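You operate a simulated robot arm through the tools that you are given. There is no shell and no other tool. Be economical: measure what you need, move in short steps, check, and stop when the job is done.

Carry out the task below with a simulated robot arm. There is one attempt and no reset: what you move stays moved.

## Task
Switch the printer off and clean off the toner dust and lid dust.
Fine: toner dust dry, with the green brush; the lid with the green cloth; both back. It stays off.
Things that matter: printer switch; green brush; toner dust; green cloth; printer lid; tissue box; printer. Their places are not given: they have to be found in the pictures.

Only the result counts: the job must be done as asked and must still hold three seconds after the hand-in. Knocking over, shifting, dropping, spilling or breaking anything else fails it. A push-on lid holds only when it is set on centred and level and pressed home; a screw cap is set on level and turned clockwise until tight. Flat cloth is picked up by pressing the open fingertips on it (5 to 10 N) and closing them slowly along it; thin cloth reads only 2 to 8 mm in the jaws.

## Robot
A 7-joint arm with a two-finger parallel gripper, fixed in place. Base frame: the origin is at the foot of the arm, x ahead of it, y to its left, z up; the work surface is at about z = 0.76. Readings come in m, rad, newtons and seconds.
With the tool pointing down near the work surface it reaches from about 0.1 to 0.84 m from the base axis. Its first joint turns from -2.007 to 2.007 rad. Payload 3.91 kg.
The tool frame sits at the grasp point between the pads (the TCP): z along the fingers, y along the line on which they close. The tips reach 0.03 m beyond it. The gripper opens to 0.11 m. The fingers are 0.02 m wide and 0.01 m thick; the gripper's body (0.048 by 0.112 m) begins 0.055 m behind the TCP.
Orientation is that of the tool frame in the base frame, as a unit quaternion [x, y, z, w]. With the fingers straight down and closing along the base's y, the tool's x points along the base's -x, its y along +y and its z along -z.

## Interface
- The arm moves only by the tool drive_tool. Its argument "commands" is a list that holds one entry, the list of rows, each a list of 7 numbers: the turn, a rotation vector about the tool's x, y, z in units of 90 degrees (1.0 is 90 degrees), then the shift along the tool's x, y, z in units of 250 mm (1.0 is 250 mm), then the finger opening in m, from 0 to 0.11. In form: [[[rx, ry, rz, tx, ty, tz, claw], ...]]. A call has 1 to 12 rows; each row is the pose to reach, as a shift and turn from the pose commanded when the call began, along the tool's axes at that moment. A call with a number of a shift or a turn outside -1 to 1 is refused whole. Each row takes 0.2 s and may step no farther than 0.05 m and 0.15 rad from the row before; otherwise, or with a gripper value out of range, the whole call is refused. Where a pose cannot be reached the arm comes as near as it can. A force on the tool above 40 N (or 10 N above the force at the start of the call, whichever is more), or a blocked arm, ends the call early, and 0.2 s more pass. The fingers move at their own pace (about 0.153 m/s each) and stop on an object; they squeeze with about 24 N. The grip force told is the motor's: it shows also when the fingers shut on nothing. Time passes only in rows, and 0.2 s behind the last, so rows that repeat a pose let the fingers close. The reply holds the time, the measured pose of the TCP, the force on the tool along the base axes, the opening and the grip force, in the units named above and with some noise.
- Cameras (640 x 400 px; columns grow to the right, rows downward): "scene" is fixed at [0.0501, 0.6531, 1.6422]; the picture's right is [-0.72, -0.69, 0.00], its down [-0.41, 0.43, -0.80] and it looks along [0.56, -0.58, -0.60] (base axes); focal length 333 px, centre (320, 200). "wrist" rides on the gripper at [0.072, 0.017, -0.103] in the tool frame; the picture's right is [-0.23, 0.97, 0.00], its down [-0.76, -0.18, -0.62] and it looks along [-0.61, -0.14, 0.78] (tool axes); focal length 222 px, centre (320, 200).
- capture(camera): a new picture of that camera. It takes no simulated time.
- slide_trunk(by): slides the trunk up (or, below 0, down) by that many m; the arm rides with it, the base frame stays. It gives what a move gives, with no picture.
- pixel_to_xyz(camera, pixels): there is no depth. For up to 12 entries [column, row, z] of the newest picture of that camera ("zoom" is the newest enlarged one), the place [x, y] in the base frame at which the ray of that pixel passes the height z, good to about 0.002 m. It takes no simulated time.
- enlarge(camera, box): a new picture of the part [left, top, right, bottom] of that camera's present view, enlarged. It takes no simulated time.
- finish_job(): hands the job in; it is judged then, once.

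Go step by step. Measure first, check grasps and placings, and put right what went wrong. The budget is 80 turns and 54 pictures, counting those below and the enlarged ones. Unless the task says otherwise, let go and move clear before handing in, and close with one line.

The tools are called after "Emit:" as a command line: name --argument value ..., lists and objects as JSON in quotes. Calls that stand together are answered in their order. drive_tool: Moves the arm, as the interface text tells. Its arguments: {"type":"object","properties":{"commands":{"type":"array"}},"required":["commands"]} The other tools are called the same way: slide_trunk (by) slides the trunk up or down; capture (camera) takes a picture; pixel_to_xyz (camera, pixels) gives the place at which the rays of pixels pass given heights; enlarge (camera, box) takes an enlarged picture of a part of a camera's view; finish_job () hands the job in.

At the start:

```text
t: 0.0
ee_pos: [0.5895, -0.3106, 1.2926]
tool_rot: [-0.001, 1.0, 0.0, 0.001]
ft_force: [-0.2, -0.6, -0.5]
grip_width: 0.1099
grasp_force: 0.1
trunk travel left (down, up): [-0.925, 0.065]
```

scene: 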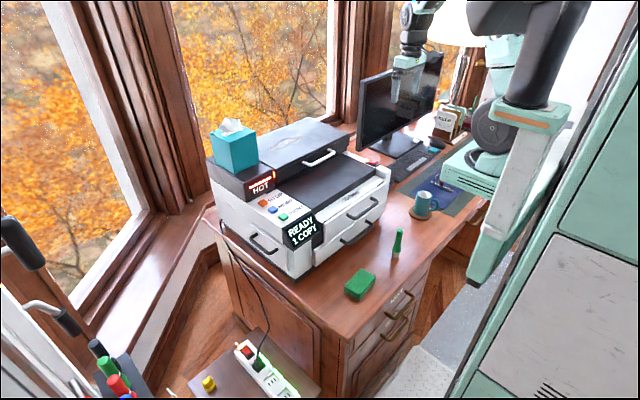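
wrist: 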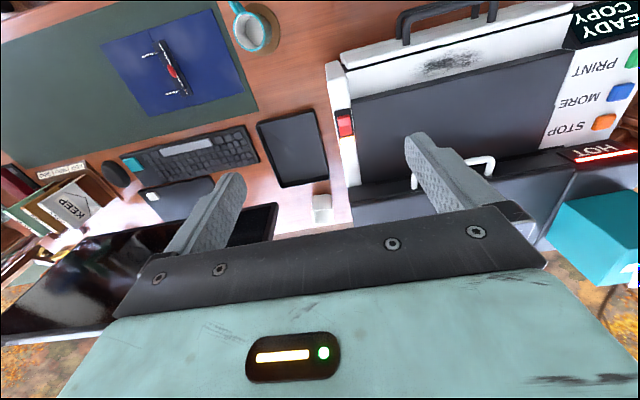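

The wrist view shows a red rocker at about (345,125) on the printer's side and a dark smudge at (447,65). The scene view shows a green block and a green brush on the desk. I'll enlarge these to see details.

Emit:
enlarge --camera "scene" --box '[200, 100, 440, 310]'

Emit:
enlarge --camera "wrist" --box '[320, 0, 640, 200]'

```text
1.90 times, centred on (320, 205) of scene
```

zoom: 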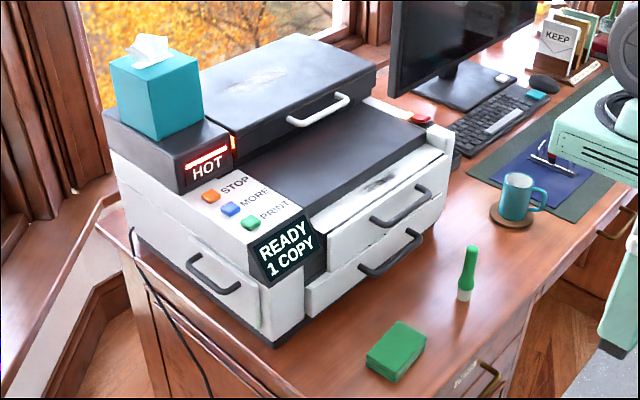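

```text
2.00 times, centred on (480, 100) of wrist
```

zoom: 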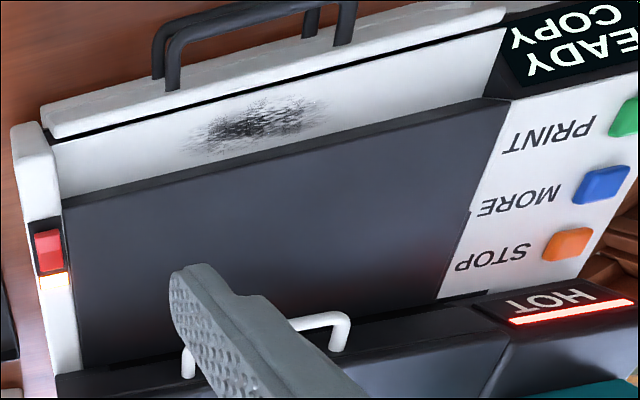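

The zoom shows the toner dust on the white ledge, a lit red rocker on the side post, and a faint patch of dust on the dark lid. I'll triangulate these using both cameras.

Emit:
pixel_to_xyz --camera "scene" --pixels '[[372.6, 161.3, 0.95], [372.6, 161.3, 1.05], [351.6, 195.5, 0.9], [351.6, 195.5, 1.0], [291, 139, 1.0], [291, 139, 1.1], [396, 257, 0.76], [399, 231, 0.86], [360, 285, 0.76], [359, 280, 0.79], [334, 152, 1.0], [334, 152, 1.1]]'

Emit:
pixel_to_xyz --camera "wrist" --pixels '[[344, 125, 0.95], [344, 125, 1.05], [449, 64, 0.9], [449, 64, 1.0], [490, 162, 1.0], [490, 162, 1.1], [414, 180, 1.0], [414, 180, 1.1], [623, 90, 0.95], [623, 90, 1.0]]'

```text
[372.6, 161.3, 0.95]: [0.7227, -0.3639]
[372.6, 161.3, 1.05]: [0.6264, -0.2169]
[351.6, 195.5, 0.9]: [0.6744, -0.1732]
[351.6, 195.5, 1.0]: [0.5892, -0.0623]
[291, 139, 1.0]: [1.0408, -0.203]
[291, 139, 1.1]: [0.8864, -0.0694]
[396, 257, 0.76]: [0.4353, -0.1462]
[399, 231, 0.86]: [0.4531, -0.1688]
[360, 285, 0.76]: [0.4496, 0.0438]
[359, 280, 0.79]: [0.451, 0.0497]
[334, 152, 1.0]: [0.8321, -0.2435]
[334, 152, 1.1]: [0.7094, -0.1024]
```

```text
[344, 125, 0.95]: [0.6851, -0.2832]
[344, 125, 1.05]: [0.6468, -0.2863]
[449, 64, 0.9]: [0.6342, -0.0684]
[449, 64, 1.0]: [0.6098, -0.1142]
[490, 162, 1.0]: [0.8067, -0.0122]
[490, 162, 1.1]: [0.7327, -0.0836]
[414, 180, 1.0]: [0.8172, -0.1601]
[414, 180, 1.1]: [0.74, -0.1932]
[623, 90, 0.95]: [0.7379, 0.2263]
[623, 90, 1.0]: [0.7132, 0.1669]
```

Triangulation gives the switch at about (0.668,-0.285,1.004) and the toner at (0.618,-0.099,0.967). I'll look closer at the lid dust, and at the cloth and brush.

Emit:
enlarge --camera "scene" --box '[205, 110, 365, 210]'

Emit:
enlarge --camera "scene" --box '[320, 215, 440, 310]'

Emit:
enlarge --camera "scene" --box '[335, 130, 415, 180]'

```text
4.00 times, centred on (285, 160) of scene
```

zoom: 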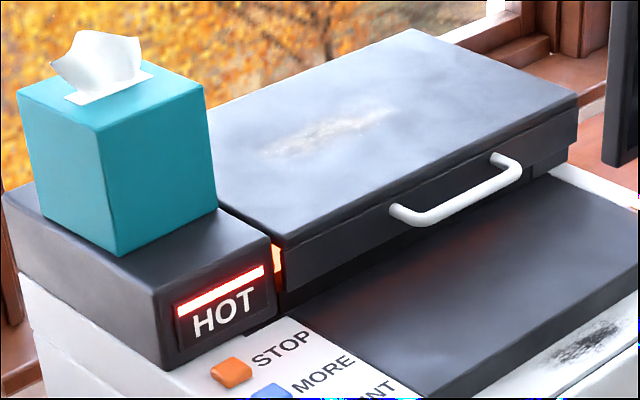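

```text
4.21 times, centred on (380, 262) of scene
```

zoom: 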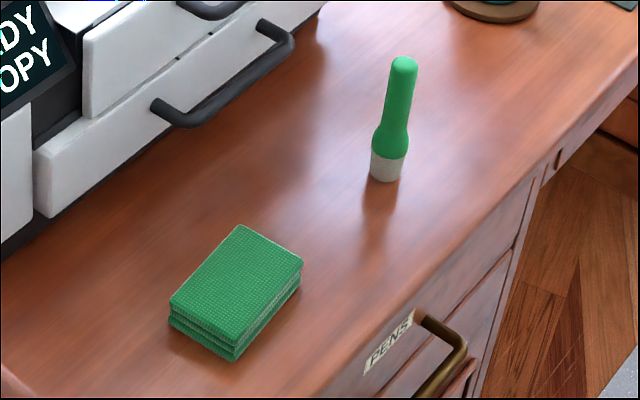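

```text
8.00 times, centred on (375, 155) of scene
```

zoom: 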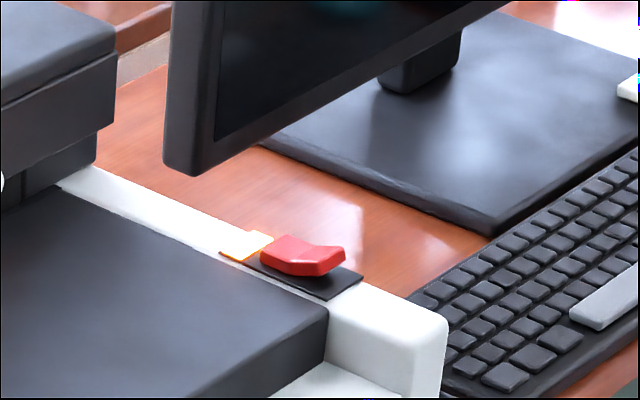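

The rocker's raised end points towards the robot (-x) and the amber lamp is at its +x end, so I'll press the -x end. First I'll close the fingers and go above it.

Emit:
drive_tool --commands '[[[0, 0, 0, -0.04, 0.02, 0.15, 0.0], [0, 0, 0, -0.08, 0.05, 0.3, 0.0], [0, 0, 0, -0.12, 0.08, 0.45, 0.0], [0, 0, 0, -0.16, 0.1, 0.6, 0.0], [0, 0, 0, -0.16, 0.1, 0.6, 0.0]]]'

Emit:
capture --camera "wrist"

Emit:
capture --camera "scene"

```text
t: 1.2
ee_pos: [0.6294, -0.2863, 1.1391]
tool_rot: [0.001, 1.0, 0.0, 0.0]
ft_force: [0.0, -0.1, -0.6]
grip_width: 0.0
grasp_force: 23.8
trunk travel left (down, up): [-0.925, 0.065]
```

```text
46 pictures are left
```

wrist: 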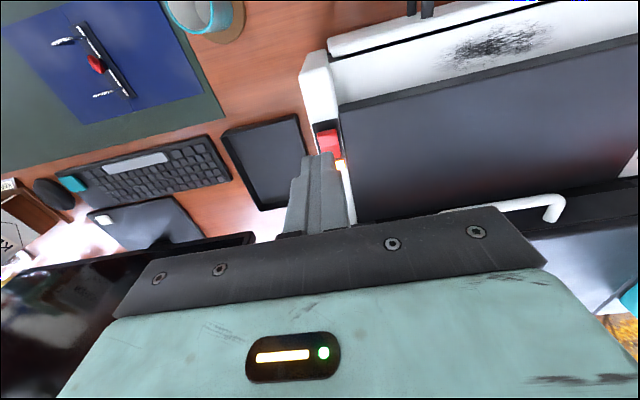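

```text
45 pictures are left
```

scene: 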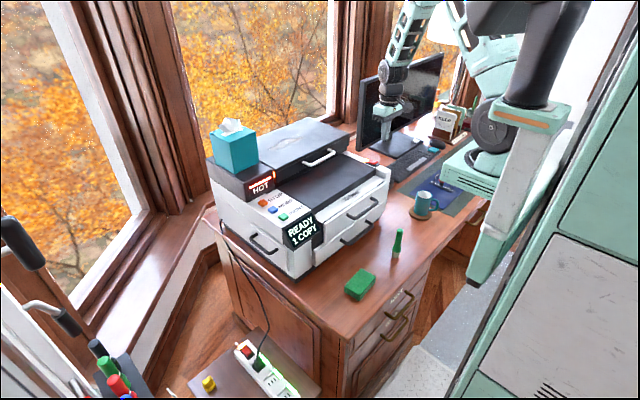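

The red rocker is at about (329,143) in the wrist view, with the lamp at (341,164). I'll compute both ends at the candidate height.

Emit:
pixel_to_xyz --camera "wrist" --pixels '[[328, 131, 1.005], [331, 156, 1.0], [341, 164, 1.0], [318, 145, 1.0], [342, 140, 1.0], [313, 55, 0.99], [308, 77, 0.99]]'

Emit:
pixel_to_xyz --camera "scene" --pixels '[[376.5, 162, 1.0], [376.5, 162, 1.01], [369, 160, 1.0], [358, 151, 0.95], [358, 151, 1.05], [365, 160.6, 1.0]]'

```text
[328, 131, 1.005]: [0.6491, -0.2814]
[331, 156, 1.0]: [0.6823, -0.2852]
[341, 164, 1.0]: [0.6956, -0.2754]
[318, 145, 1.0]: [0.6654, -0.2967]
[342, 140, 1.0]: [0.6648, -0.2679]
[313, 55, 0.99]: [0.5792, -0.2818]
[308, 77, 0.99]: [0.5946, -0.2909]
```

```text
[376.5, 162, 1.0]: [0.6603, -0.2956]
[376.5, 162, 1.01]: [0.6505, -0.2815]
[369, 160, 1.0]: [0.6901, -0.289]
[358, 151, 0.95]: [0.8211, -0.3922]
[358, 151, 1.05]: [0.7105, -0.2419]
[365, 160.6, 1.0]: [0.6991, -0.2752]
```

The rocker spans x 0.649–0.683 at y≈-0.282, and its raised near end is at z≈1.01. I'll press at x≈0.652 with the closed tips, then rise.

Emit:
drive_tool --commands '[[[0, 0, 0, -0.09, 0.017, 0.15, 0], [0, 0, 0, -0.09, 0.017, 0.3, 0], [0, 0, 0, -0.09, 0.017, 0.36, 0], [0, 0, 0, -0.09, 0.017, 0.4, 0], [0, 0, 0, -0.09, 0.017, 0.42, 0], [0, 0, 0, -0.09, 0.017, 0.436, 0]]]'

Emit:
enlarge --camera "scene" --box '[335, 130, 415, 180]'

```text
t: 2.6
ee_pos: [0.6538, -0.2806, 1.0354]
tool_rot: [0.0, 1.0, 0.0, 0.001]
ft_force: [-2.5, 4.0, 22.4]
grip_width: 0.0
grasp_force: 24.1
trunk travel left (down, up): [-0.925, 0.065]
```

```text
8.00 times, centred on (375, 155) of scene
```

zoom: 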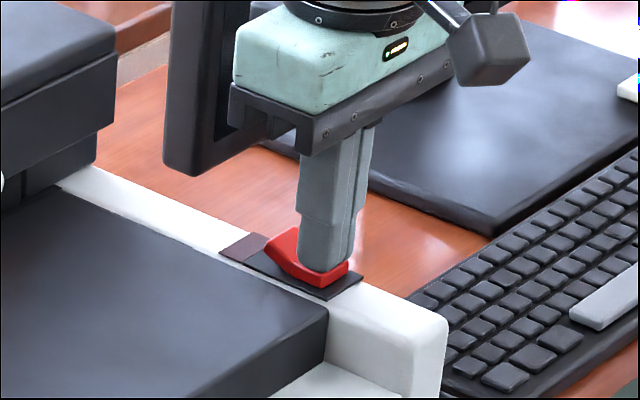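

The lamp went dark and the rocker flipped, so the printer is off. I'll rise and travel to above the brush at about (0.437,-0.142).

Emit:
drive_tool --commands '[[[0, 0, 0, 0, 0, -0.16, 0], [0, 0, 0, 0, 0, -0.32, 0], [0, 0, 0, 0.15, 0.1, -0.36, 0], [0, 0, 0, 0.3, 0.2, -0.36, 0.03], [0, 0, 0, 0.45, 0.3, -0.36, 0.06], [0, 0, 0, 0.6, 0.4, -0.36, 0.06], [0, 0, 0, 0.75, 0.5, -0.36, 0.06], [0, 0, 0, 0.9, 0.554, -0.36, 0.06], [0, 0, 0, 0.95, 0.554, -0.3, 0.06], [0, 0, 0, 0.95, 0.554, -0.3, 0.06]]]'

Emit:
capture --camera "wrist"

Emit:
enlarge --camera "scene" --box '[200, 100, 440, 310]'

```text
t: 4.8
ee_pos: [0.4957, -0.1457, 1.0923]
tool_rot: [0.002, 1.0, 0.0, -0.002]
ft_force: [0.8, -0.2, 0.2]
grip_width: 0.0598
grasp_force: 0.0
out of reach, approached as far as the arm can: row 7, 8, 9, 10
trunk travel left (down, up): [-0.925, 0.065]
```

```text
43 pictures are left
```

wrist: 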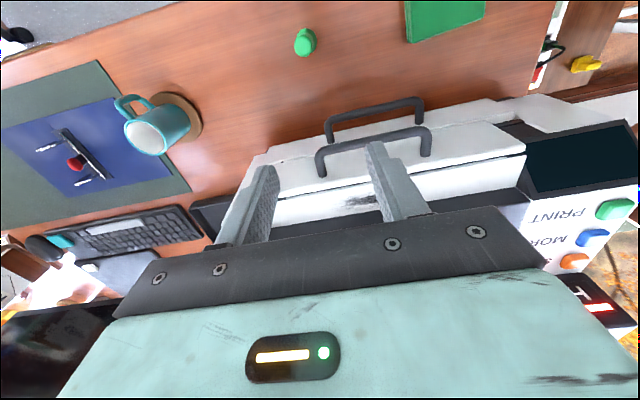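

```text
1.90 times, centred on (320, 205) of scene
```

zoom: 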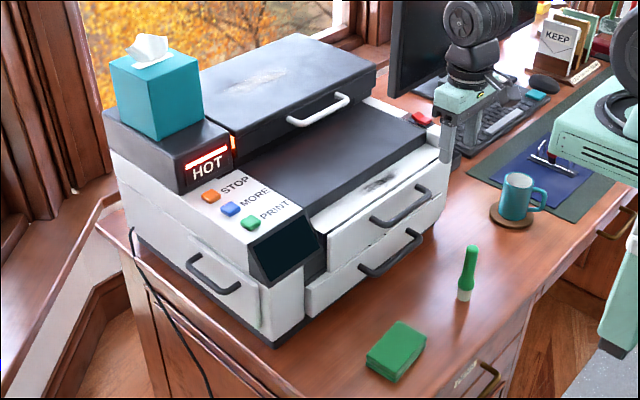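

The display is dark but the HOT lamp is still lit, so the lid should cool before I wipe it. The arm's reach stopped at x=0.496 at this height. I'll measure the brush and cloth here.

Emit:
pixel_to_xyz --camera "wrist" --pixels '[[306, 38, 0.88], [306, 38, 0.89], [303, 52, 0.78], [413, 42, 0.79], [485, 18, 0.79]]'

Emit:
pixel_to_xyz --camera "scene" --pixels '[[399.7, 228.7, 0.88], [399.7, 228.7, 0.89], [395.4, 256, 0.76], [361.2, 268.2, 0.785], [344.4, 286.6, 0.785], [375.5, 276.5, 0.785], [359.5, 293, 0.785]]'

```text
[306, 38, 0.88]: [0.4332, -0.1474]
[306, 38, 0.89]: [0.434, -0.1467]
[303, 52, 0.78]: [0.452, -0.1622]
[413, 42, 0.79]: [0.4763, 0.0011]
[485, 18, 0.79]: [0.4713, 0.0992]
```

```text
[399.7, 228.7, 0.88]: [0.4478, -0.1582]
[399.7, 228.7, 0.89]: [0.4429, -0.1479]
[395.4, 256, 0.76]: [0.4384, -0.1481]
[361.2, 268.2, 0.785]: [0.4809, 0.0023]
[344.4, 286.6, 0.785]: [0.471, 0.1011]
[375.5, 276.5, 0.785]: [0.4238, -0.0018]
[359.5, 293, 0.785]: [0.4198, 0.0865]
```

The brush axis is at about (0.439,-0.148) with its top at z≈0.888. The cloth covers x 0.42–0.48, y 0–0.1, with its top at z≈0.787. I'll lower a little while moving back towards the brush to test the reach.

Emit:
drive_tool --commands '[[[0, 0, 0, 0.05, 0, 0.1, 0.06], [0, 0, 0, 0.12, 0, 0.2, 0.06], [0, 0, 0, 0.2, 0, 0.28, 0.06], [0, 0, 0, 0.22, 0, 0.32, 0.06], [0, 0, 0, 0.22, 0, 0.32, 0.06]]]'

```text
t: 6.0
ee_pos: [0.4623, -0.1496, 1.003]
tool_rot: [-0.001, 1.0, 0.0, -0.001]
ft_force: [-0.6, 0.5, 1.1]
grip_width: 0.06
grasp_force: 0.1
out of reach, approached as far as the arm can: row 1, 2, 3, 4, 5
trunk travel left (down, up): [-0.925, 0.065]
```

It's still reach-limited but gaining. I'll go a bit lower and keep the tips above the brush top.

Emit:
drive_tool --commands '[[[0, 0, 0, 0.05, 0, 0.1, 0.06], [0, 0, 0, 0.095, 0.006, 0.2, 0.06], [0, 0, 0, 0.095, 0.006, 0.2, 0.06]]]'

Emit:
capture --camera "wrist"

```text
t: 6.8
ee_pos: [0.4394, -0.1495, 0.9503]
tool_rot: [0.0, 1.0, 0.0, 0.0]
ft_force: [-0.6, 0.1, -0.3]
grip_width: 0.0599
grasp_force: 0.2
trunk travel left (down, up): [-0.925, 0.065]
```

```text
41 pictures are left
```

wrist: 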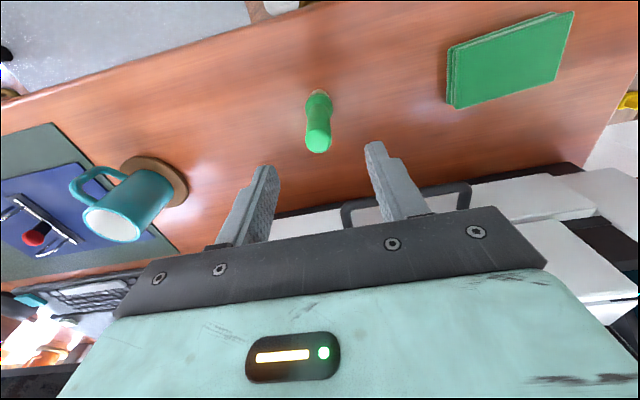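

Now it's in reach at (0.439,-0.1495,0.950). I'll verify the brush-top position in this nearer view.

Emit:
pixel_to_xyz --camera "wrist" --pixels '[[318, 140, 0.885], [319, 96, 0.78], [447, 106, 0.785], [449, 45, 0.785], [573, 13, 0.785], [556, 81, 0.785]]'

```text
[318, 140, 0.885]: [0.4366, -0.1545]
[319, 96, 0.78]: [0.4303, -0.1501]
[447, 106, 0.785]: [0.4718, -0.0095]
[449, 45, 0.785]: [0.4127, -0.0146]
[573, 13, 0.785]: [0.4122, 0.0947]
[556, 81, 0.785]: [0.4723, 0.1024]
```

The brush is at about (0.436,-0.151). I'll descend 0.09 m and close on the handle.

Emit:
drive_tool --commands '[[[0, 0, 0, 0.008, -0.004, 0.15, 0.06], [0, 0, 0, 0.008, -0.004, 0.3, 0.06], [0, 0, 0, 0.008, -0.004, 0.36, 0.06], [0, 0, 0, 0.008, -0.004, 0.36, 0.03], [0, 0, 0, 0.008, -0.004, 0.36, 0.01], [0, 0, 0, 0.008, -0.004, 0.36, 0.0], [0, 0, 0, 0.008, -0.004, 0.36, 0.0]]]'

Emit:
capture --camera "wrist"

```text
t: 8.4
ee_pos: [0.4361, -0.1516, 0.8608]
tool_rot: [0.0, 1.0, -0.001, 0.0]
ft_force: [0.4, 0.8, -0.5]
grip_width: 0.0208
grasp_force: 23.3
trunk travel left (down, up): [-0.925, 0.065]
```

```text
40 pictures are left
```

wrist: 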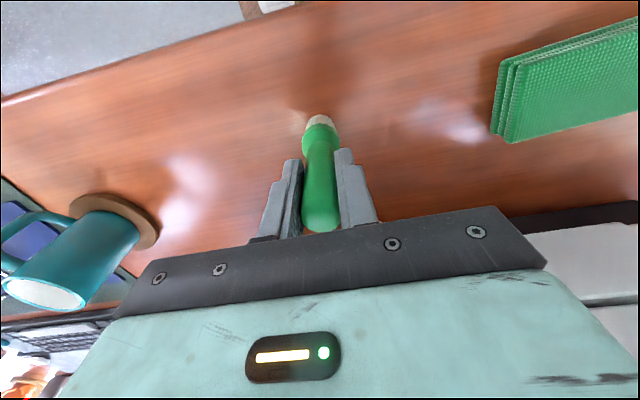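

The brush is held at 20.8 mm, with its bristle bottom about 0.101 below the TCP. I'll lift along the reachable diagonal towards the toner ledge.

Emit:
drive_tool --commands '[[[0, 0, 0, 0, 0, -0.08, 0], [0, 0, 0, 0, 0, -0.22, 0], [0, 0, 0, 0, 0, -0.36, 0], [0, 0, 0, -0.08, 0, -0.5, 0], [0, 0, 0, -0.16, 0, -0.66, 0], [0, 0, 0, -0.2, 0, -0.82, 0], [0, 0, 0, -0.26, 0, -0.98, 0], [0, 0, 0, -0.4, 0.05, -1.0, 0], [0, 0, 0, -0.56, 0.12, -1.0, 0], [0, 0, 0, -0.64, 0.2, -1.0, 0]]]'

Emit:
capture --camera "wrist"

Emit:
enlarge --camera "scene" --box '[260, 100, 420, 230]'

```text
t: 10.6
ee_pos: [0.6, -0.1052, 1.1072]
tool_rot: [-0.001, 1.0, -0.001, 0.0]
ft_force: [0.7, -0.3, -0.8]
grip_width: 0.0208
grasp_force: 24.0
trunk travel left (down, up): [-0.925, 0.065]
```

```text
39 pictures are left
```

wrist: 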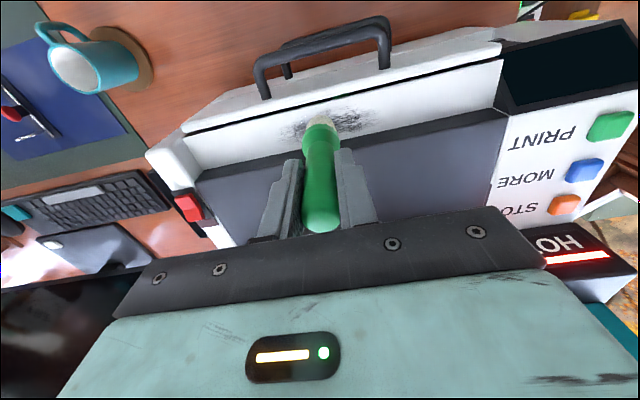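

```text
3.08 times, centred on (340, 165) of scene
```

zoom: 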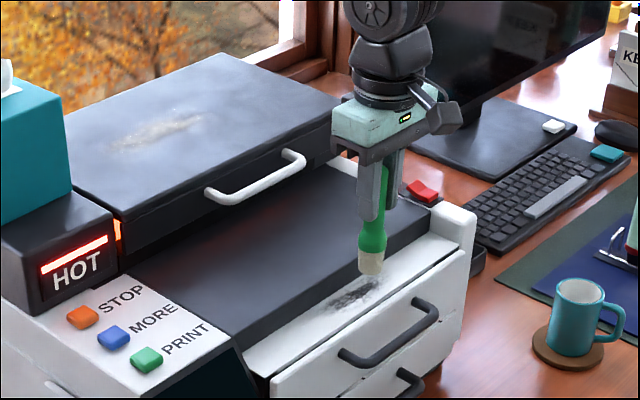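

The toner patch spans about (285,135) to (372,118) around the brush tip. I'll get its bounds and the ledge edges.

Emit:
pixel_to_xyz --camera "wrist" --pixels '[[284, 134, 0.967], [372, 120, 0.967], [345, 112, 0.967], [345, 134, 0.967], [190, 133, 0.967], [500, 62, 0.967], [330, 103, 0.967], [400, 125, 0.985], [400, 127, 0.967]]'

Emit:
pixel_to_xyz --camera "zoom" --pixels '[[322, 308, 0.967], [383, 282, 0.967], [350, 298, 0.967]]'

```text
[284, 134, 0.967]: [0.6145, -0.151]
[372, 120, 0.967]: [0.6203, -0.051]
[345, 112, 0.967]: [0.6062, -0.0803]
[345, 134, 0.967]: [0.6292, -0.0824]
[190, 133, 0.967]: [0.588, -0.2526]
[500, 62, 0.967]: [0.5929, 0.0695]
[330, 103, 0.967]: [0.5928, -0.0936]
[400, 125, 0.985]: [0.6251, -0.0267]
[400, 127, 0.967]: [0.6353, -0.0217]
```

```text
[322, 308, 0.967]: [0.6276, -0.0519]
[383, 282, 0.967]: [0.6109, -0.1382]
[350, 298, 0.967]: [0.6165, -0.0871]
```

The toner spans x 0.605–0.631, y -0.15 to -0.05. I'll touch the bristles down at its -y end and check the force.

Emit:
drive_tool --commands '[[[0, 0, 0, -0.052, -0.1, 0, 0], [0, 0, 0, -0.052, -0.21, 0.06, 0], [0, 0, 0, -0.052, -0.21, 0.12, 0], [0, 0, 0, -0.052, -0.21, 0.14, 0], [0, 0, 0, -0.052, -0.21, 0.155, 0]]]'

Emit:
enlarge --camera "scene" --box '[320, 160, 400, 220]'

```text
t: 11.8
ee_pos: [0.6105, -0.1554, 1.0711]
tool_rot: [-0.001, 1.0, 0.0, 0.0]
ft_force: [0.0, -0.2, -0.3]
grip_width: 0.021
grasp_force: 23.7
trunk travel left (down, up): [-0.925, 0.065]
```

```text
6.67 times, centred on (360, 190) of scene
```

zoom: 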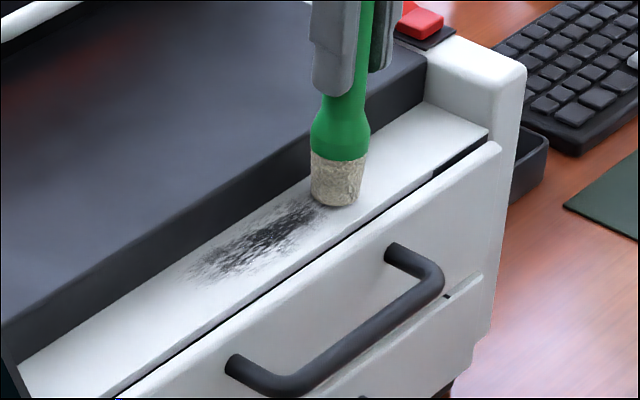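

The bristles are just at the surface at the end of the patch. I'll lower about 4 mm and stroke along +y and back at two x positions.

Emit:
drive_tool --commands '[[[0, 0, 0, 0, 0, 0.018, 0], [0, 0, 0, 0, 0.1, 0.018, 0], [0, 0, 0, 0, 0.2, 0.018, 0], [0, 0, 0, 0, 0.3, 0.018, 0], [0, 0, 0, 0, 0.4, 0.018, 0], [0, 0, 0, 0, 0.48, 0.018, 0], [0, 0, 0, -0.04, 0.48, 0.018, 0], [0, 0, 0, -0.04, 0.36, 0.018, 0], [0, 0, 0, -0.04, 0.24, 0.018, 0], [0, 0, 0, -0.04, 0.12, 0.018, 0], [0, 0, 0, -0.04, 0, 0.018, 0]]]'

Emit:
enlarge --camera "scene" --box '[320, 160, 400, 220]'

```text
t: 14.2
ee_pos: [0.6184, -0.157, 1.067]
tool_rot: [0.0, 1.0, 0.0, 0.001]
ft_force: [-9.5, 5.3, 18.7]
grip_width: 0.0211
grasp_force: 24.3
trunk travel left (down, up): [-0.925, 0.065]
```

```text
6.67 times, centred on (360, 190) of scene
```

zoom: 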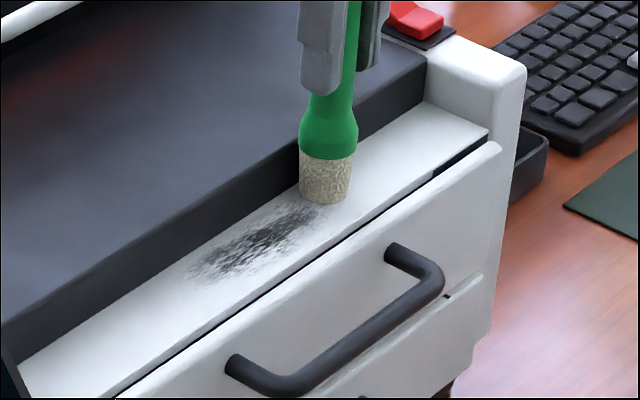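

The toner is slightly fainter, but the force is a bit high (19 N, leaning on the panel). I'll ease off 2 mm, move 5 mm away from the panel and keep stroking.

Emit:
drive_tool --commands '[[[0, 0, 0, 0.02, 0, -0.006, 0], [0, 0, 0, 0.02, 0.12, -0.006, 0], [0, 0, 0, 0.02, 0.24, -0.006, 0], [0, 0, 0, 0.02, 0.36, -0.006, 0], [0, 0, 0, 0.02, 0.48, -0.006, 0], [0, 0, 0, 0.005, 0.48, -0.006, 0], [0, 0, 0, 0.005, 0.36, -0.006, 0], [0, 0, 0, 0.005, 0.24, -0.006, 0], [0, 0, 0, 0.005, 0.12, -0.006, 0], [0, 0, 0, 0.005, 0.0, -0.006, 0]]]'

Emit:
enlarge --camera "scene" --box '[320, 160, 400, 220]'

```text
t: 16.4
ee_pos: [0.6192, -0.1574, 1.071]
tool_rot: [0.001, 1.0, 0.0, -0.002]
ft_force: [-6.4, -1.3, -1.9]
grip_width: 0.021
grasp_force: 23.8
trunk travel left (down, up): [-0.925, 0.065]
```

```text
6.67 times, centred on (360, 190) of scene
```

zoom: 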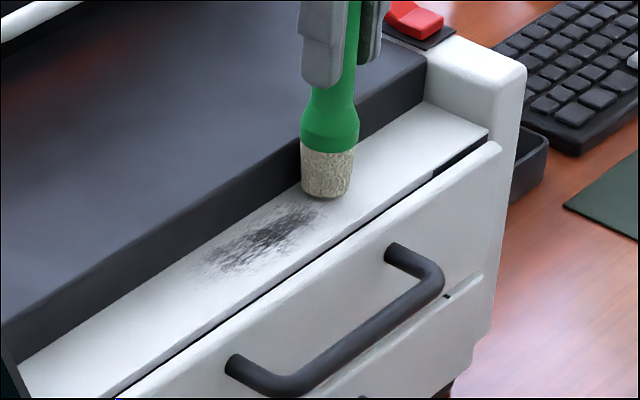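

Contact was lost at z=1.071. I'll go back to about 1.068, away from the panel, with more strokes.

Emit:
drive_tool --commands '[[[0, 0, 0, 0.03, 0, 0.012, 0], [0, 0, 0, 0.03, 0.14, 0.012, 0], [0, 0, 0, 0.03, 0.28, 0.012, 0], [0, 0, 0, 0.03, 0.44, 0.012, 0], [0, 0, 0, 0.02, 0.44, 0.012, 0], [0, 0, 0, 0.02, 0.28, 0.012, 0], [0, 0, 0, 0.02, 0.14, 0.012, 0], [0, 0, 0, 0.02, 0.04, 0.012, 0], [0, 0, 0, 0.025, 0.14, 0.012, 0], [0, 0, 0, 0.025, 0.28, 0.012, 0], [0, 0, 0, 0.025, 0.44, 0.012, 0]]]'

Emit:
enlarge --camera "scene" --box '[320, 160, 400, 220]'

```text
t: 18.8
ee_pos: [0.6124, -0.0494, 1.0665]
tool_rot: [-0.001, 1.0, 0.001, 0.0]
ft_force: [-0.2, -2.4, 20.2]
grip_width: 0.0209
grasp_force: 24.3
trunk travel left (down, up): [-0.925, 0.065]
```

```text
6.67 times, centred on (360, 190) of scene
```

zoom: 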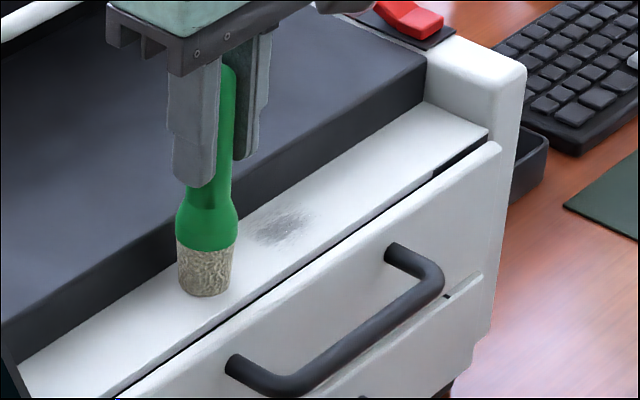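

The toner is mostly gone, with a faint patch left around (285,225). I'll repeat the strokes with a bit less pressure.

Emit:
drive_tool --commands '[[[0, 0, 0, 0, -0.12, -0.003, 0], [0, 0, 0, 0, -0.26, -0.003, 0], [0, 0, 0, 0, -0.4, -0.003, 0], [0, 0, 0, -0.012, -0.4, -0.003, 0], [0, 0, 0, -0.012, -0.26, -0.003, 0], [0, 0, 0, -0.012, -0.12, -0.003, 0], [0, 0, 0, 0, 0, -0.003, 0], [0, 0, 0, 0.0, -0.12, -0.003, 0], [0, 0, 0, 0.0, -0.26, -0.003, 0], [0, 0, 0, 0.0, -0.4, -0.003, 0]]]'

Emit:
enlarge --camera "scene" --box '[320, 160, 400, 220]'

```text
t: 21.0
ee_pos: [0.6118, -0.1426, 1.0634]
tool_rot: [0.001, 1.0, 0.001, 0.0]
ft_force: [0.7, 2.4, 19.8]
grip_width: 0.021
grasp_force: 24.1
trunk travel left (down, up): [-0.925, 0.065]
```

```text
6.67 times, centred on (360, 190) of scene
```

zoom: 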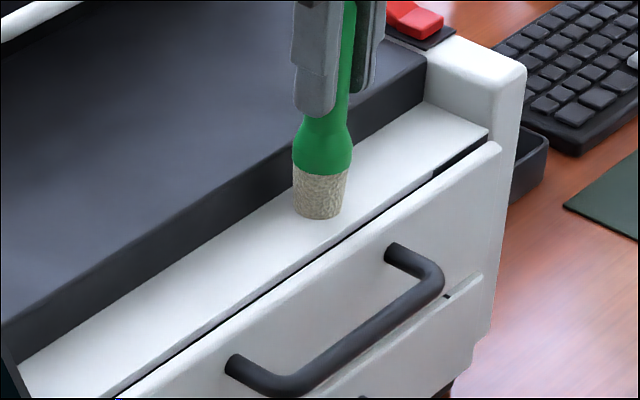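

The ledge is clean. I'll lift and carry the brush back along the same path to its place at (0.436,-0.1515).

Emit:
drive_tool --commands '[[[0, 0, 0, 0, 0, -0.1, 0], [0, 0, 0, 0, 0, -0.16, 0], [0, 0, 0, 0.16, -0.01, -0.16, 0], [0, 0, 0, 0.32, -0.02, -0.16, 0], [0, 0, 0, 0.43, -0.036, -0.12, 0], [0, 0, 0, 0.5, -0.036, 0.04, 0], [0, 0, 0, 0.6, -0.036, 0.2, 0], [0, 0, 0, 0.67, -0.036, 0.34, 0], [0, 0, 0, 0.703, -0.036, 0.46, 0], [0, 0, 0, 0.703, -0.036, 0.6, 0], [0, 0, 0, 0.703, -0.036, 0.7, 0]]]'

Emit:
capture --camera "wrist"

Emit:
enlarge --camera "scene" --box '[340, 190, 460, 280]'

```text
t: 23.4
ee_pos: [0.4358, -0.1532, 0.8917]
tool_rot: [-0.001, 1.0, 0.0, -0.001]
ft_force: [-0.7, 1.1, -0.2]
grip_width: 0.0208
grasp_force: 24.1
out of reach, approached as far as the arm can: row 7
trunk travel left (down, up): [-0.925, 0.065]
```

```text
32 pictures are left
```

wrist: 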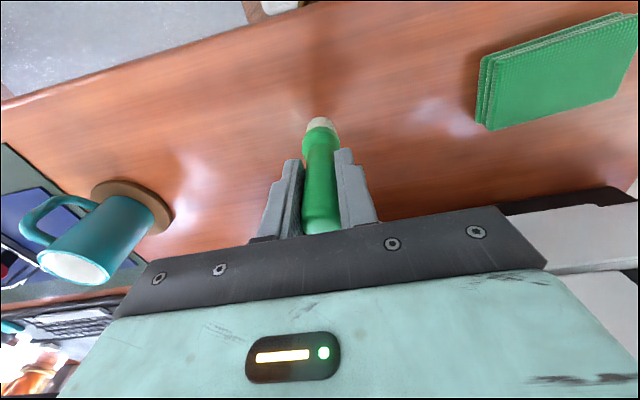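

```text
4.44 times, centred on (400, 235) of scene
```

zoom: 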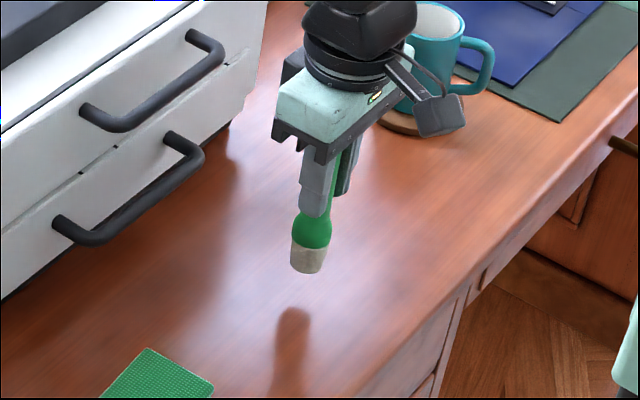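

The brush hangs almost straight. I'll lower slowly until the desk carries it.

Emit:
drive_tool --commands '[[[0, 0, 0, 0, 0.005, 0.06, 0], [0, 0, 0, 0, 0.005, 0.11, 0], [0, 0, 0, 0, 0.005, 0.125, 0], [0, 0, 0, 0, 0.005, 0.132, 0]]]'

```text
t: 24.4
ee_pos: [0.4376, -0.1525, 0.8582]
tool_rot: [0.0, 1.0, 0.001, 0.001]
ft_force: [0.9, 0.3, -0.7]
grip_width: 0.0211
grasp_force: 23.8
trunk travel left (down, up): [-0.925, 0.065]
```

Emit:
drive_tool --commands '[[[0, 0, 0, 0, 0, 0.004, 0], [0, 0, 0, 0, 0, 0.008, 0], [0, 0, 0, 0, 0, 0.012, 0]]]'

Emit:
enlarge --camera "scene" --box '[365, 215, 425, 270]'

```text
t: 25.2
ee_pos: [0.4365, -0.1517, 0.8573]
tool_rot: [0.001, 1.0, 0.0, 0.001]
ft_force: [1.7, -2.6, 20.6]
grip_width: 0.0215
grasp_force: 24.4
trunk travel left (down, up): [-0.925, 0.065]
```

```text
7.27 times, centred on (395, 242) of scene
```

zoom: 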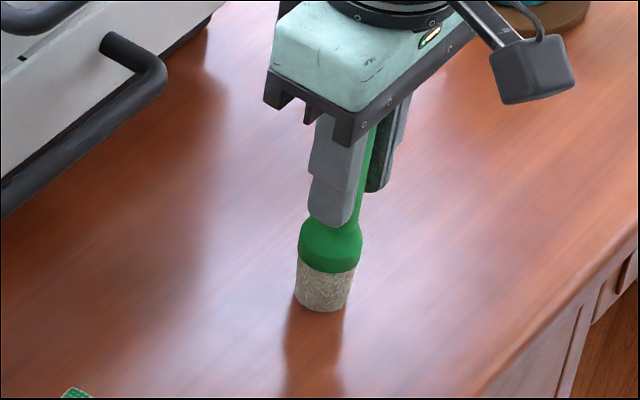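

The brush rests on the desk. I'll ease the pressure, open gently, and rise.

Emit:
drive_tool --commands '[[[0, 0, 0, 0, 0, -0.006, 0.021], [0, 0, 0, 0, 0, -0.006, 0.026], [0, 0, 0, 0, 0, -0.006, 0.034], [0, 0, 0, 0, 0, -0.006, 0.05], [0, 0, 0, 0, 0, -0.1, 0.06], [0, 0, 0, 0, 0, -0.25, 0.06], [0, 0, 0, 0, 0, -0.36, 0.06]]]'

Emit:
capture --camera "wrist"

Emit:
enlarge --camera "scene" --box '[200, 100, 440, 310]'

```text
t: 26.8
ee_pos: [0.4351, -0.1509, 0.9474]
tool_rot: [-0.001, 1.0, 0.0, 0.0]
ft_force: [-0.1, 0.3, -0.2]
grip_width: 0.06
grasp_force: 0.1
trunk travel left (down, up): [-0.925, 0.065]
```

```text
29 pictures are left
```

wrist: 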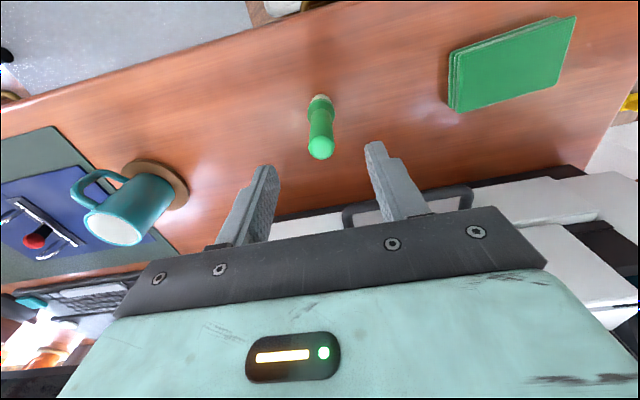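

```text
1.90 times, centred on (320, 205) of scene
```

zoom: 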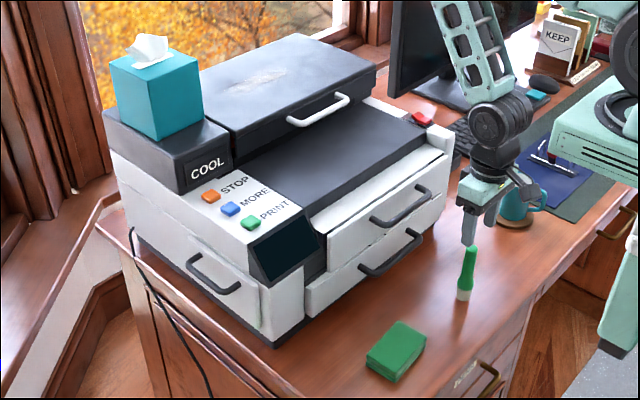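

The lamp now reads COOL, and the brush stands back in place at (320,150). Before picking up the cloth, I'll check the reach over the lid and view its dust.

Emit:
drive_tool --commands '[[[0, 0, 0, -0.1, 0, -0.14, 0.06], [0, 0, 0, -0.2, 0, -0.3, 0.06], [0, 0, 0, -0.26, 0, -0.46, 0.06], [0, 0, 0, -0.34, 0, -0.62, 0.06], [0, 0, 0, -0.44, 0, -0.78, 0.06], [0, 0, 0, -0.54, 0, -0.94, 0.06], [0, 0, 0, -0.68, 0.04, -1.0, 0.06], [0, 0, 0, -0.84, 0.08, -1.0, 0.06], [0, 0, 0, -1.0, 0.12, -1.0, 0.06]]]'

Emit:
capture --camera "wrist"

```text
t: 28.8
ee_pos: [0.686, -0.1219, 1.1963]
tool_rot: [0.0, 1.0, -0.001, 0.0]
ft_force: [0.0, -0.1, -0.4]
grip_width: 0.0602
grasp_force: 0.0
trunk travel left (down, up): [-0.925, 0.065]
```

```text
27 pictures are left
```

wrist: 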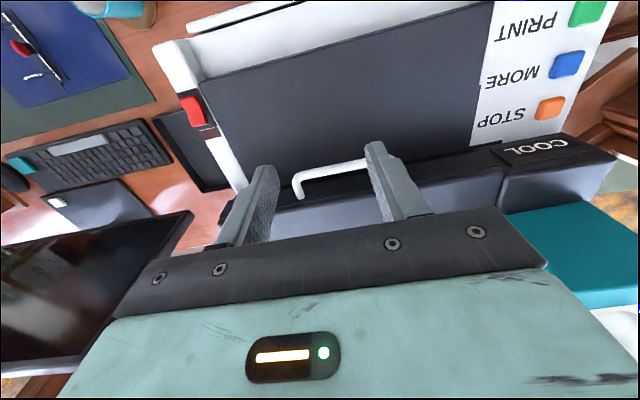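

The ledge and switch look right from here. I'll triangulate the lid's front corner and continue extending over the lid.

Emit:
pixel_to_xyz --camera "wrist" --pixels '[[504, 172, 1.05], [504, 172, 1.1], [498, 207, 1.05], [498, 207, 1.1]]'

Emit:
pixel_to_xyz --camera "scene" --pixels '[[276.2, 171.2, 1.05], [276.2, 171.2, 1.1], [349.5, 133.8, 1.05], [349.5, 133.8, 1.1], [308.8, 117, 1.08], [270.5, 148, 1.08], [303.8, 137.5, 1.08], [251, 121, 1.08], [254, 161, 1.08]]'

Emit:
drive_tool --commands '[[[0, 0, 0, -0.18, 0, 0, 0.06], [0, 0, 0, -0.36, 0.04, 0, 0.06], [0, 0, 0, -0.54, 0.08, 0, 0.06], [0, 0, 0, -0.72, 0.1, 0, 0.06], [0, 0, 0, -0.9, 0.1, 0, 0.06], [0, 0, 0, -0.98, 0.1, 0.1, 0.06], [0, 0, 0, -0.98, 0.1, 0.1, 0.06]]]'

Emit:
capture --camera "wrist"

```text
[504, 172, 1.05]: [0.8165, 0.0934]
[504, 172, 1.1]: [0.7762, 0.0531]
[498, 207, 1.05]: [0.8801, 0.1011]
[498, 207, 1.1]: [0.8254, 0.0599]
```

```text
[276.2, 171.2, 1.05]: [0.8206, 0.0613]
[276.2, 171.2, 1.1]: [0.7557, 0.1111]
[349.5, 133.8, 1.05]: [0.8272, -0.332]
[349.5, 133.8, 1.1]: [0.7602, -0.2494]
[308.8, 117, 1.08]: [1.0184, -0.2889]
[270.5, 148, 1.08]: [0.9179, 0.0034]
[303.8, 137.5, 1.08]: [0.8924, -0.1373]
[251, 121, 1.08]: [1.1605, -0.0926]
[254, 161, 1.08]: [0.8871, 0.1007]
```

```text
t: 30.4
ee_pos: [0.9324, -0.0976, 1.1671]
tool_rot: [0.001, 1.0, 0.0, -0.001]
ft_force: [0.6, 0.5, -0.2]
grip_width: 0.0597
grasp_force: 0.0
trunk travel left (down, up): [-0.925, 0.065]
```

```text
26 pictures are left
```

wrist: 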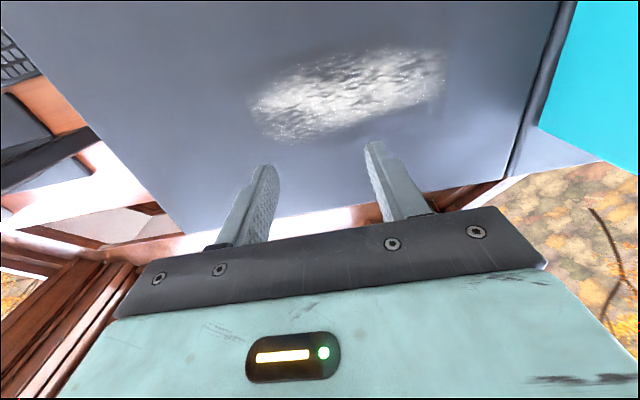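

Reach over the lid is fine: the tool points down at x=0.93. The dust spans about (250,105) to (445,75). I'll get its bounds at the lid-top height, about 1.065.

Emit:
pixel_to_xyz --camera "wrist" --pixels '[[250, 108, 1.065], [447, 72, 1.065], [375, 48, 1.065], [290, 142, 1.065], [435, 102, 1.065], [550, 90, 1.065], [502, 178, 1.065], [350, 95, 1.065]]'

Emit:
pixel_to_xyz --camera "scene" --pixels '[[270.5, 148, 1.065], [303.8, 137.5, 1.065], [271, 151, 1.065]]'

```text
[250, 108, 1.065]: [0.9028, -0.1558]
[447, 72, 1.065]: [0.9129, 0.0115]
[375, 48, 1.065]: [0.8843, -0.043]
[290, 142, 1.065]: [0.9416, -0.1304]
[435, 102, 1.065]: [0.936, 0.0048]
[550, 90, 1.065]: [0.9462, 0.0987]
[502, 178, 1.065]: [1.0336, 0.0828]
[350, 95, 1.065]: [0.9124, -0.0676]
```

```text
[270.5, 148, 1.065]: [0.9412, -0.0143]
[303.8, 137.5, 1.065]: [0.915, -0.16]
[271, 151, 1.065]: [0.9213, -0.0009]
```

The dust spans x 0.884–0.942, y -0.156–0.012, with the lid top at z≈1.065. I'll retreat and turn the tool so the fingers close along x, camera on the -y side, for the cloth.

Emit:
drive_tool --commands '[[[0, 0, -0.09, 0.06, 0, -0.08, 0.06], [0, 0, -0.18, 0.14, 0.01, -0.12, 0.06], [0, 0, -0.27, 0.24, 0.02, -0.12, 0.07], [0, 0, -0.36, 0.34, 0.03, -0.12, 0.08], [0, 0, -0.45, 0.44, 0.05, -0.12, 0.09], [0, 0, -0.54, 0.54, 0.07, -0.12, 0.09], [0, 0, -0.63, 0.64, 0.1, -0.12, 0.09], [0, 0, -0.72, 0.74, 0.13, -0.12, 0.09], [0, 0, -0.81, 0.84, 0.16, -0.12, 0.09], [0, 0, -0.9, 0.93, 0.2, -0.12, 0.09], [0, 0, -0.96, 1.0, 0.2, -0.12, 0.09], [0, 0, -1.0, 1.0, 0.2, -0.12, 0.09]]]'

```text
t: 33.0
ee_pos: [0.6813, -0.0493, 1.2009]
tool_rot: [0.708, -0.706, 0.0, 0.001]
ft_force: [0.3, 0.4, -1.1]
grip_width: 0.0899
grasp_force: 0.0
trunk travel left (down, up): [-0.925, 0.065]
```

The turn is done (tool x → -Y, tool y → -X). I'll go down along the diagonal to above the cloth.

Emit:
drive_tool --commands '[[[0, 0, 0, -0.06, 0.15, 0.04, 0.09], [0, 0, 0, -0.12, 0.3, 0.08, 0.09], [0, 0, 0, -0.18, 0.44, 0.14, 0.09], [0, 0, 0, -0.25, 0.58, 0.2, 0.09], [0, 0, 0, -0.31, 0.66, 0.3, 0.09], [0, 0, 0, -0.373, 0.725, 0.4, 0.09], [0, 0, 0, -0.373, 0.785, 0.56, 0.09], [0, 0, 0, -0.373, 0.845, 0.72, 0.09], [0, 0, 0, -0.373, 0.9, 0.84, 0.09], [0, 0, 0, -0.373, 0.949, 0.96, 0.09], [0, 0, 0, -0.373, 0.949, 1.0, 0.09]]]'

Emit:
capture --camera "wrist"

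```text
t: 35.4
ee_pos: [0.4462, 0.0441, 0.9522]
tool_rot: [-0.707, 0.707, 0.0, 0.0]
ft_force: [0.6, 0.1, 0.5]
grip_width: 0.09
grasp_force: 0.1
trunk travel left (down, up): [-0.925, 0.065]
```

```text
25 pictures are left
```

wrist: 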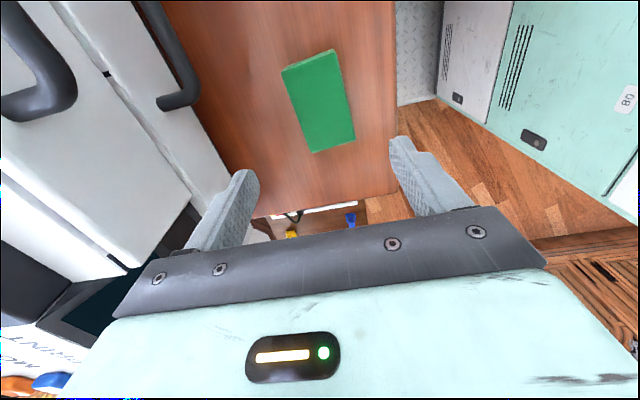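

The cloth's top face has corners (283,71), (335,51), (355,138) and (312,153). I'll measure its pose at z≈0.785.

Emit:
pixel_to_xyz --camera "wrist" --pixels '[[283, 71, 0.785], [336, 52, 0.785], [355, 138, 0.785], [312, 153, 0.785]]'

Emit:
enlarge --camera "wrist" --box '[260, 30, 380, 170]'

```text
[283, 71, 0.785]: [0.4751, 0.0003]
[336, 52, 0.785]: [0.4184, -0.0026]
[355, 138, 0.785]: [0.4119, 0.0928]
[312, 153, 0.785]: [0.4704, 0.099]
```

```text
2.86 times, centred on (320, 100) of wrist
```

zoom: 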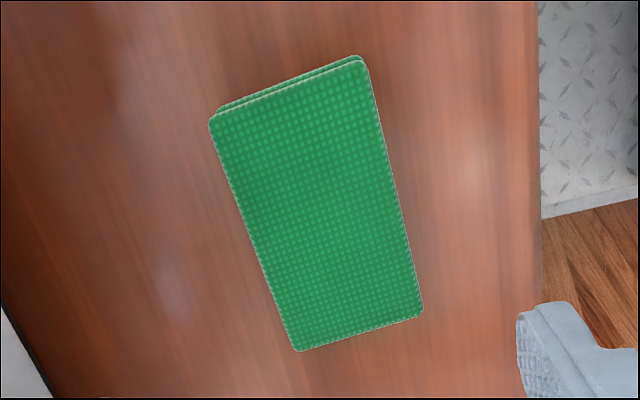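

The cloth centre is (0.444,0.0474), skewed about 3.4°. I'll align, descend to TCP z=0.798 (tips 8 mm above the desk) and close slowly.

Emit:
drive_tool --commands '[[[0, 0, -0.038, -0.013, 0.009, 0.16, 0.09], [0, 0, -0.038, -0.013, 0.009, 0.32, 0.09], [0, 0, -0.038, -0.013, 0.009, 0.48, 0.09], [0, 0, -0.038, -0.013, 0.009, 0.57, 0.09], [0, 0, -0.038, -0.013, 0.009, 0.617, 0.09], [0, 0, -0.038, -0.013, 0.009, 0.617, 0.075], [0, 0, -0.038, -0.013, 0.009, 0.617, 0.06], [0, 0, -0.038, -0.013, 0.009, 0.617, 0.05], [0, 0, -0.038, -0.013, 0.009, 0.617, 0.04], [0, 0, -0.038, -0.013, 0.009, 0.617, 0.03], [0, 0, -0.038, -0.013, 0.009, 0.617, 0.02]]]'

Emit:
capture --camera "wrist"

Emit:
enlarge --camera "scene" --box '[310, 220, 430, 310]'

```text
t: 37.8
ee_pos: [0.4439, 0.0499, 0.7961]
tool_rot: [0.728, -0.686, 0.0, 0.0]
ft_force: [-0.3, -0.5, -0.7]
grip_width: 0.061
grasp_force: 24.2
trunk travel left (down, up): [-0.925, 0.065]
```

```text
23 pictures are left
```

wrist: 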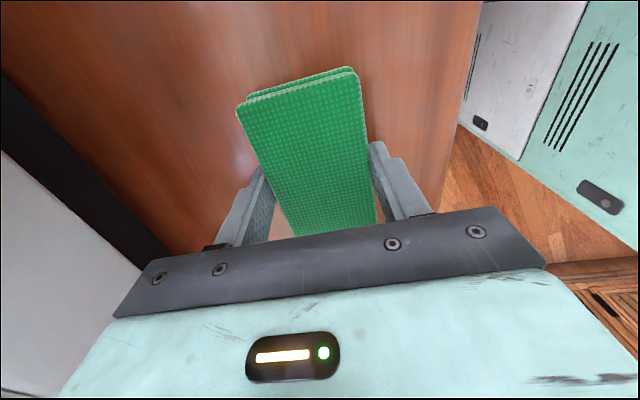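

```text
4.44 times, centred on (370, 265) of scene
```

zoom: 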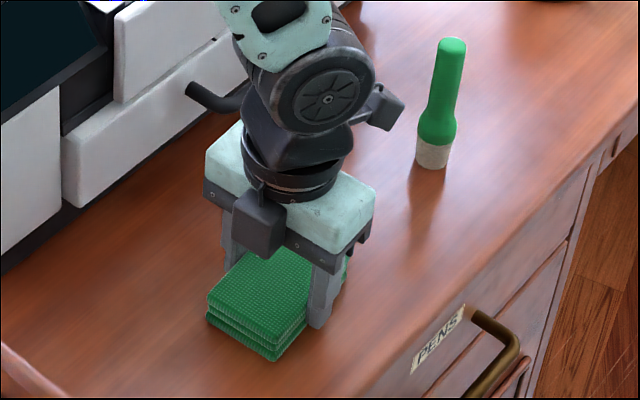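

The cloth stack is gripped at 61 mm. I'll lift it along the reachable diagonal.

Emit:
drive_tool --commands '[[[0, 0, 0, 0, 0, -0.08, 0.02], [0, 0, 0, 0, 0, -0.2, 0.02], [0, 0, 0, 0, 0, -0.34, 0.02], [0, 0, 0, 0, 0, -0.48, 0.02], [0, 0, 0, 0, 0, -0.61, 0.02], [0, 0, 0, 0, -0.06, -0.76, 0.02], [0, 0, 0, 0, -0.14, -0.92, 0.02], [0, 0, 0, 0, -0.21, -1.0, 0.02]]]'

Emit:
enlarge --camera "scene" --box '[270, 130, 430, 260]'

```text
t: 39.6
ee_pos: [0.4984, 0.0502, 1.0466]
tool_rot: [0.728, -0.686, 0.0, 0.0]
ft_force: [0.8, 0.1, -1.5]
grip_width: 0.061
grasp_force: 23.9
trunk travel left (down, up): [-0.925, 0.065]
```

```text
3.08 times, centred on (350, 195) of scene
```

zoom: 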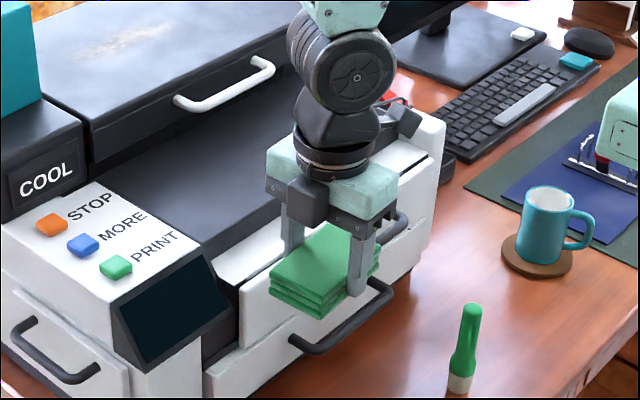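

The cloth hangs level in the grip. I'll carry it up and over towards the lid.

Emit:
drive_tool --commands '[[[0, 0, 0, 0.004, -0.068, -0.172, 0.02], [0, 0, 0, 0.089, -0.143, -0.332, 0.02], [0, 0, 0, 0.176, -0.258, -0.43, 0.02], [0, 0, 0, 0.265, -0.413, -0.49, 0.02], [0, 0, 0, 0.354, -0.568, -0.53, 0.02], [0, 0, 0, 0.443, -0.723, -0.53, 0.02], [0, 0, 0, 0.513, -0.879, -0.53, 0.02], [0, 0, 0, 0.539, -0.99, -0.53, 0.02]]]'

```text
t: 41.4
ee_pos: [0.7522, -0.0653, 1.1795]
tool_rot: [0.727, -0.686, 0.0, 0.0]
ft_force: [-0.4, 0.8, -0.9]
grip_width: 0.061
grasp_force: 23.7
trunk travel left (down, up): [-0.925, 0.065]
```

I'll move over the -y half of the dust and down to just above the lid.

Emit:
drive_tool --commands '[[[0, 0, 0, 0.06, -0.16, 0, 0.02], [0, 0, 0, 0.12, -0.32, 0, 0.02], [0, 0, 0, 0.19, -0.48, 0, 0.02], [0, 0, 0, 0.257, -0.618, 0.06, 0.02], [0, 0, 0, 0.257, -0.618, 0.2, 0.02], [0, 0, 0, 0.257, -0.618, 0.238, 0.02], [0, 0, 0, 0.257, -0.618, 0.26, 0.02]]]'

Emit:
enlarge --camera "scene" --box '[230, 90, 370, 190]'

```text
t: 43.0
ee_pos: [0.9074, -0.1228, 1.1147]
tool_rot: [0.727, -0.686, 0.001, 0.0]
ft_force: [-0.6, -1.1, -0.3]
grip_width: 0.061
grasp_force: 23.9
trunk travel left (down, up): [-0.925, 0.065]
```

```text
4.00 times, centred on (300, 140) of scene
```

zoom: 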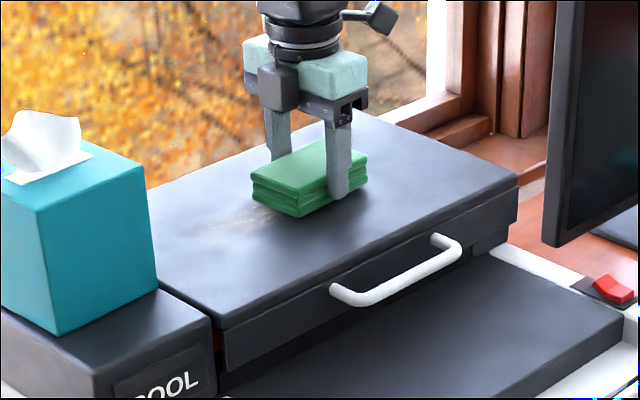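

It's no contact yet at 1.1147. I'll lower in 2 mm steps.

Emit:
drive_tool --commands '[[[0, 0, 0, 0, 0, 0.01, 0.02], [0, 0, 0, 0, 0, 0.02, 0.02], [0, 0, 0, 0, 0, 0.03, 0.02], [0, 0, 0, 0, 0, 0.038, 0.02]]]'

```text
t: 44.2
ee_pos: [0.9108, -0.122, 1.11]
tool_rot: [0.728, -0.686, 0.004, -0.005]
ft_force: [-0.9, -0.3, 14.3]
grip_width: 0.0611
grasp_force: 23.4
trunk travel left (down, up): [-0.925, 0.065]
stopped in row 4: the force on the tool passed its limit (the readings are from after the stop); the commanded pose is now the measured one
```

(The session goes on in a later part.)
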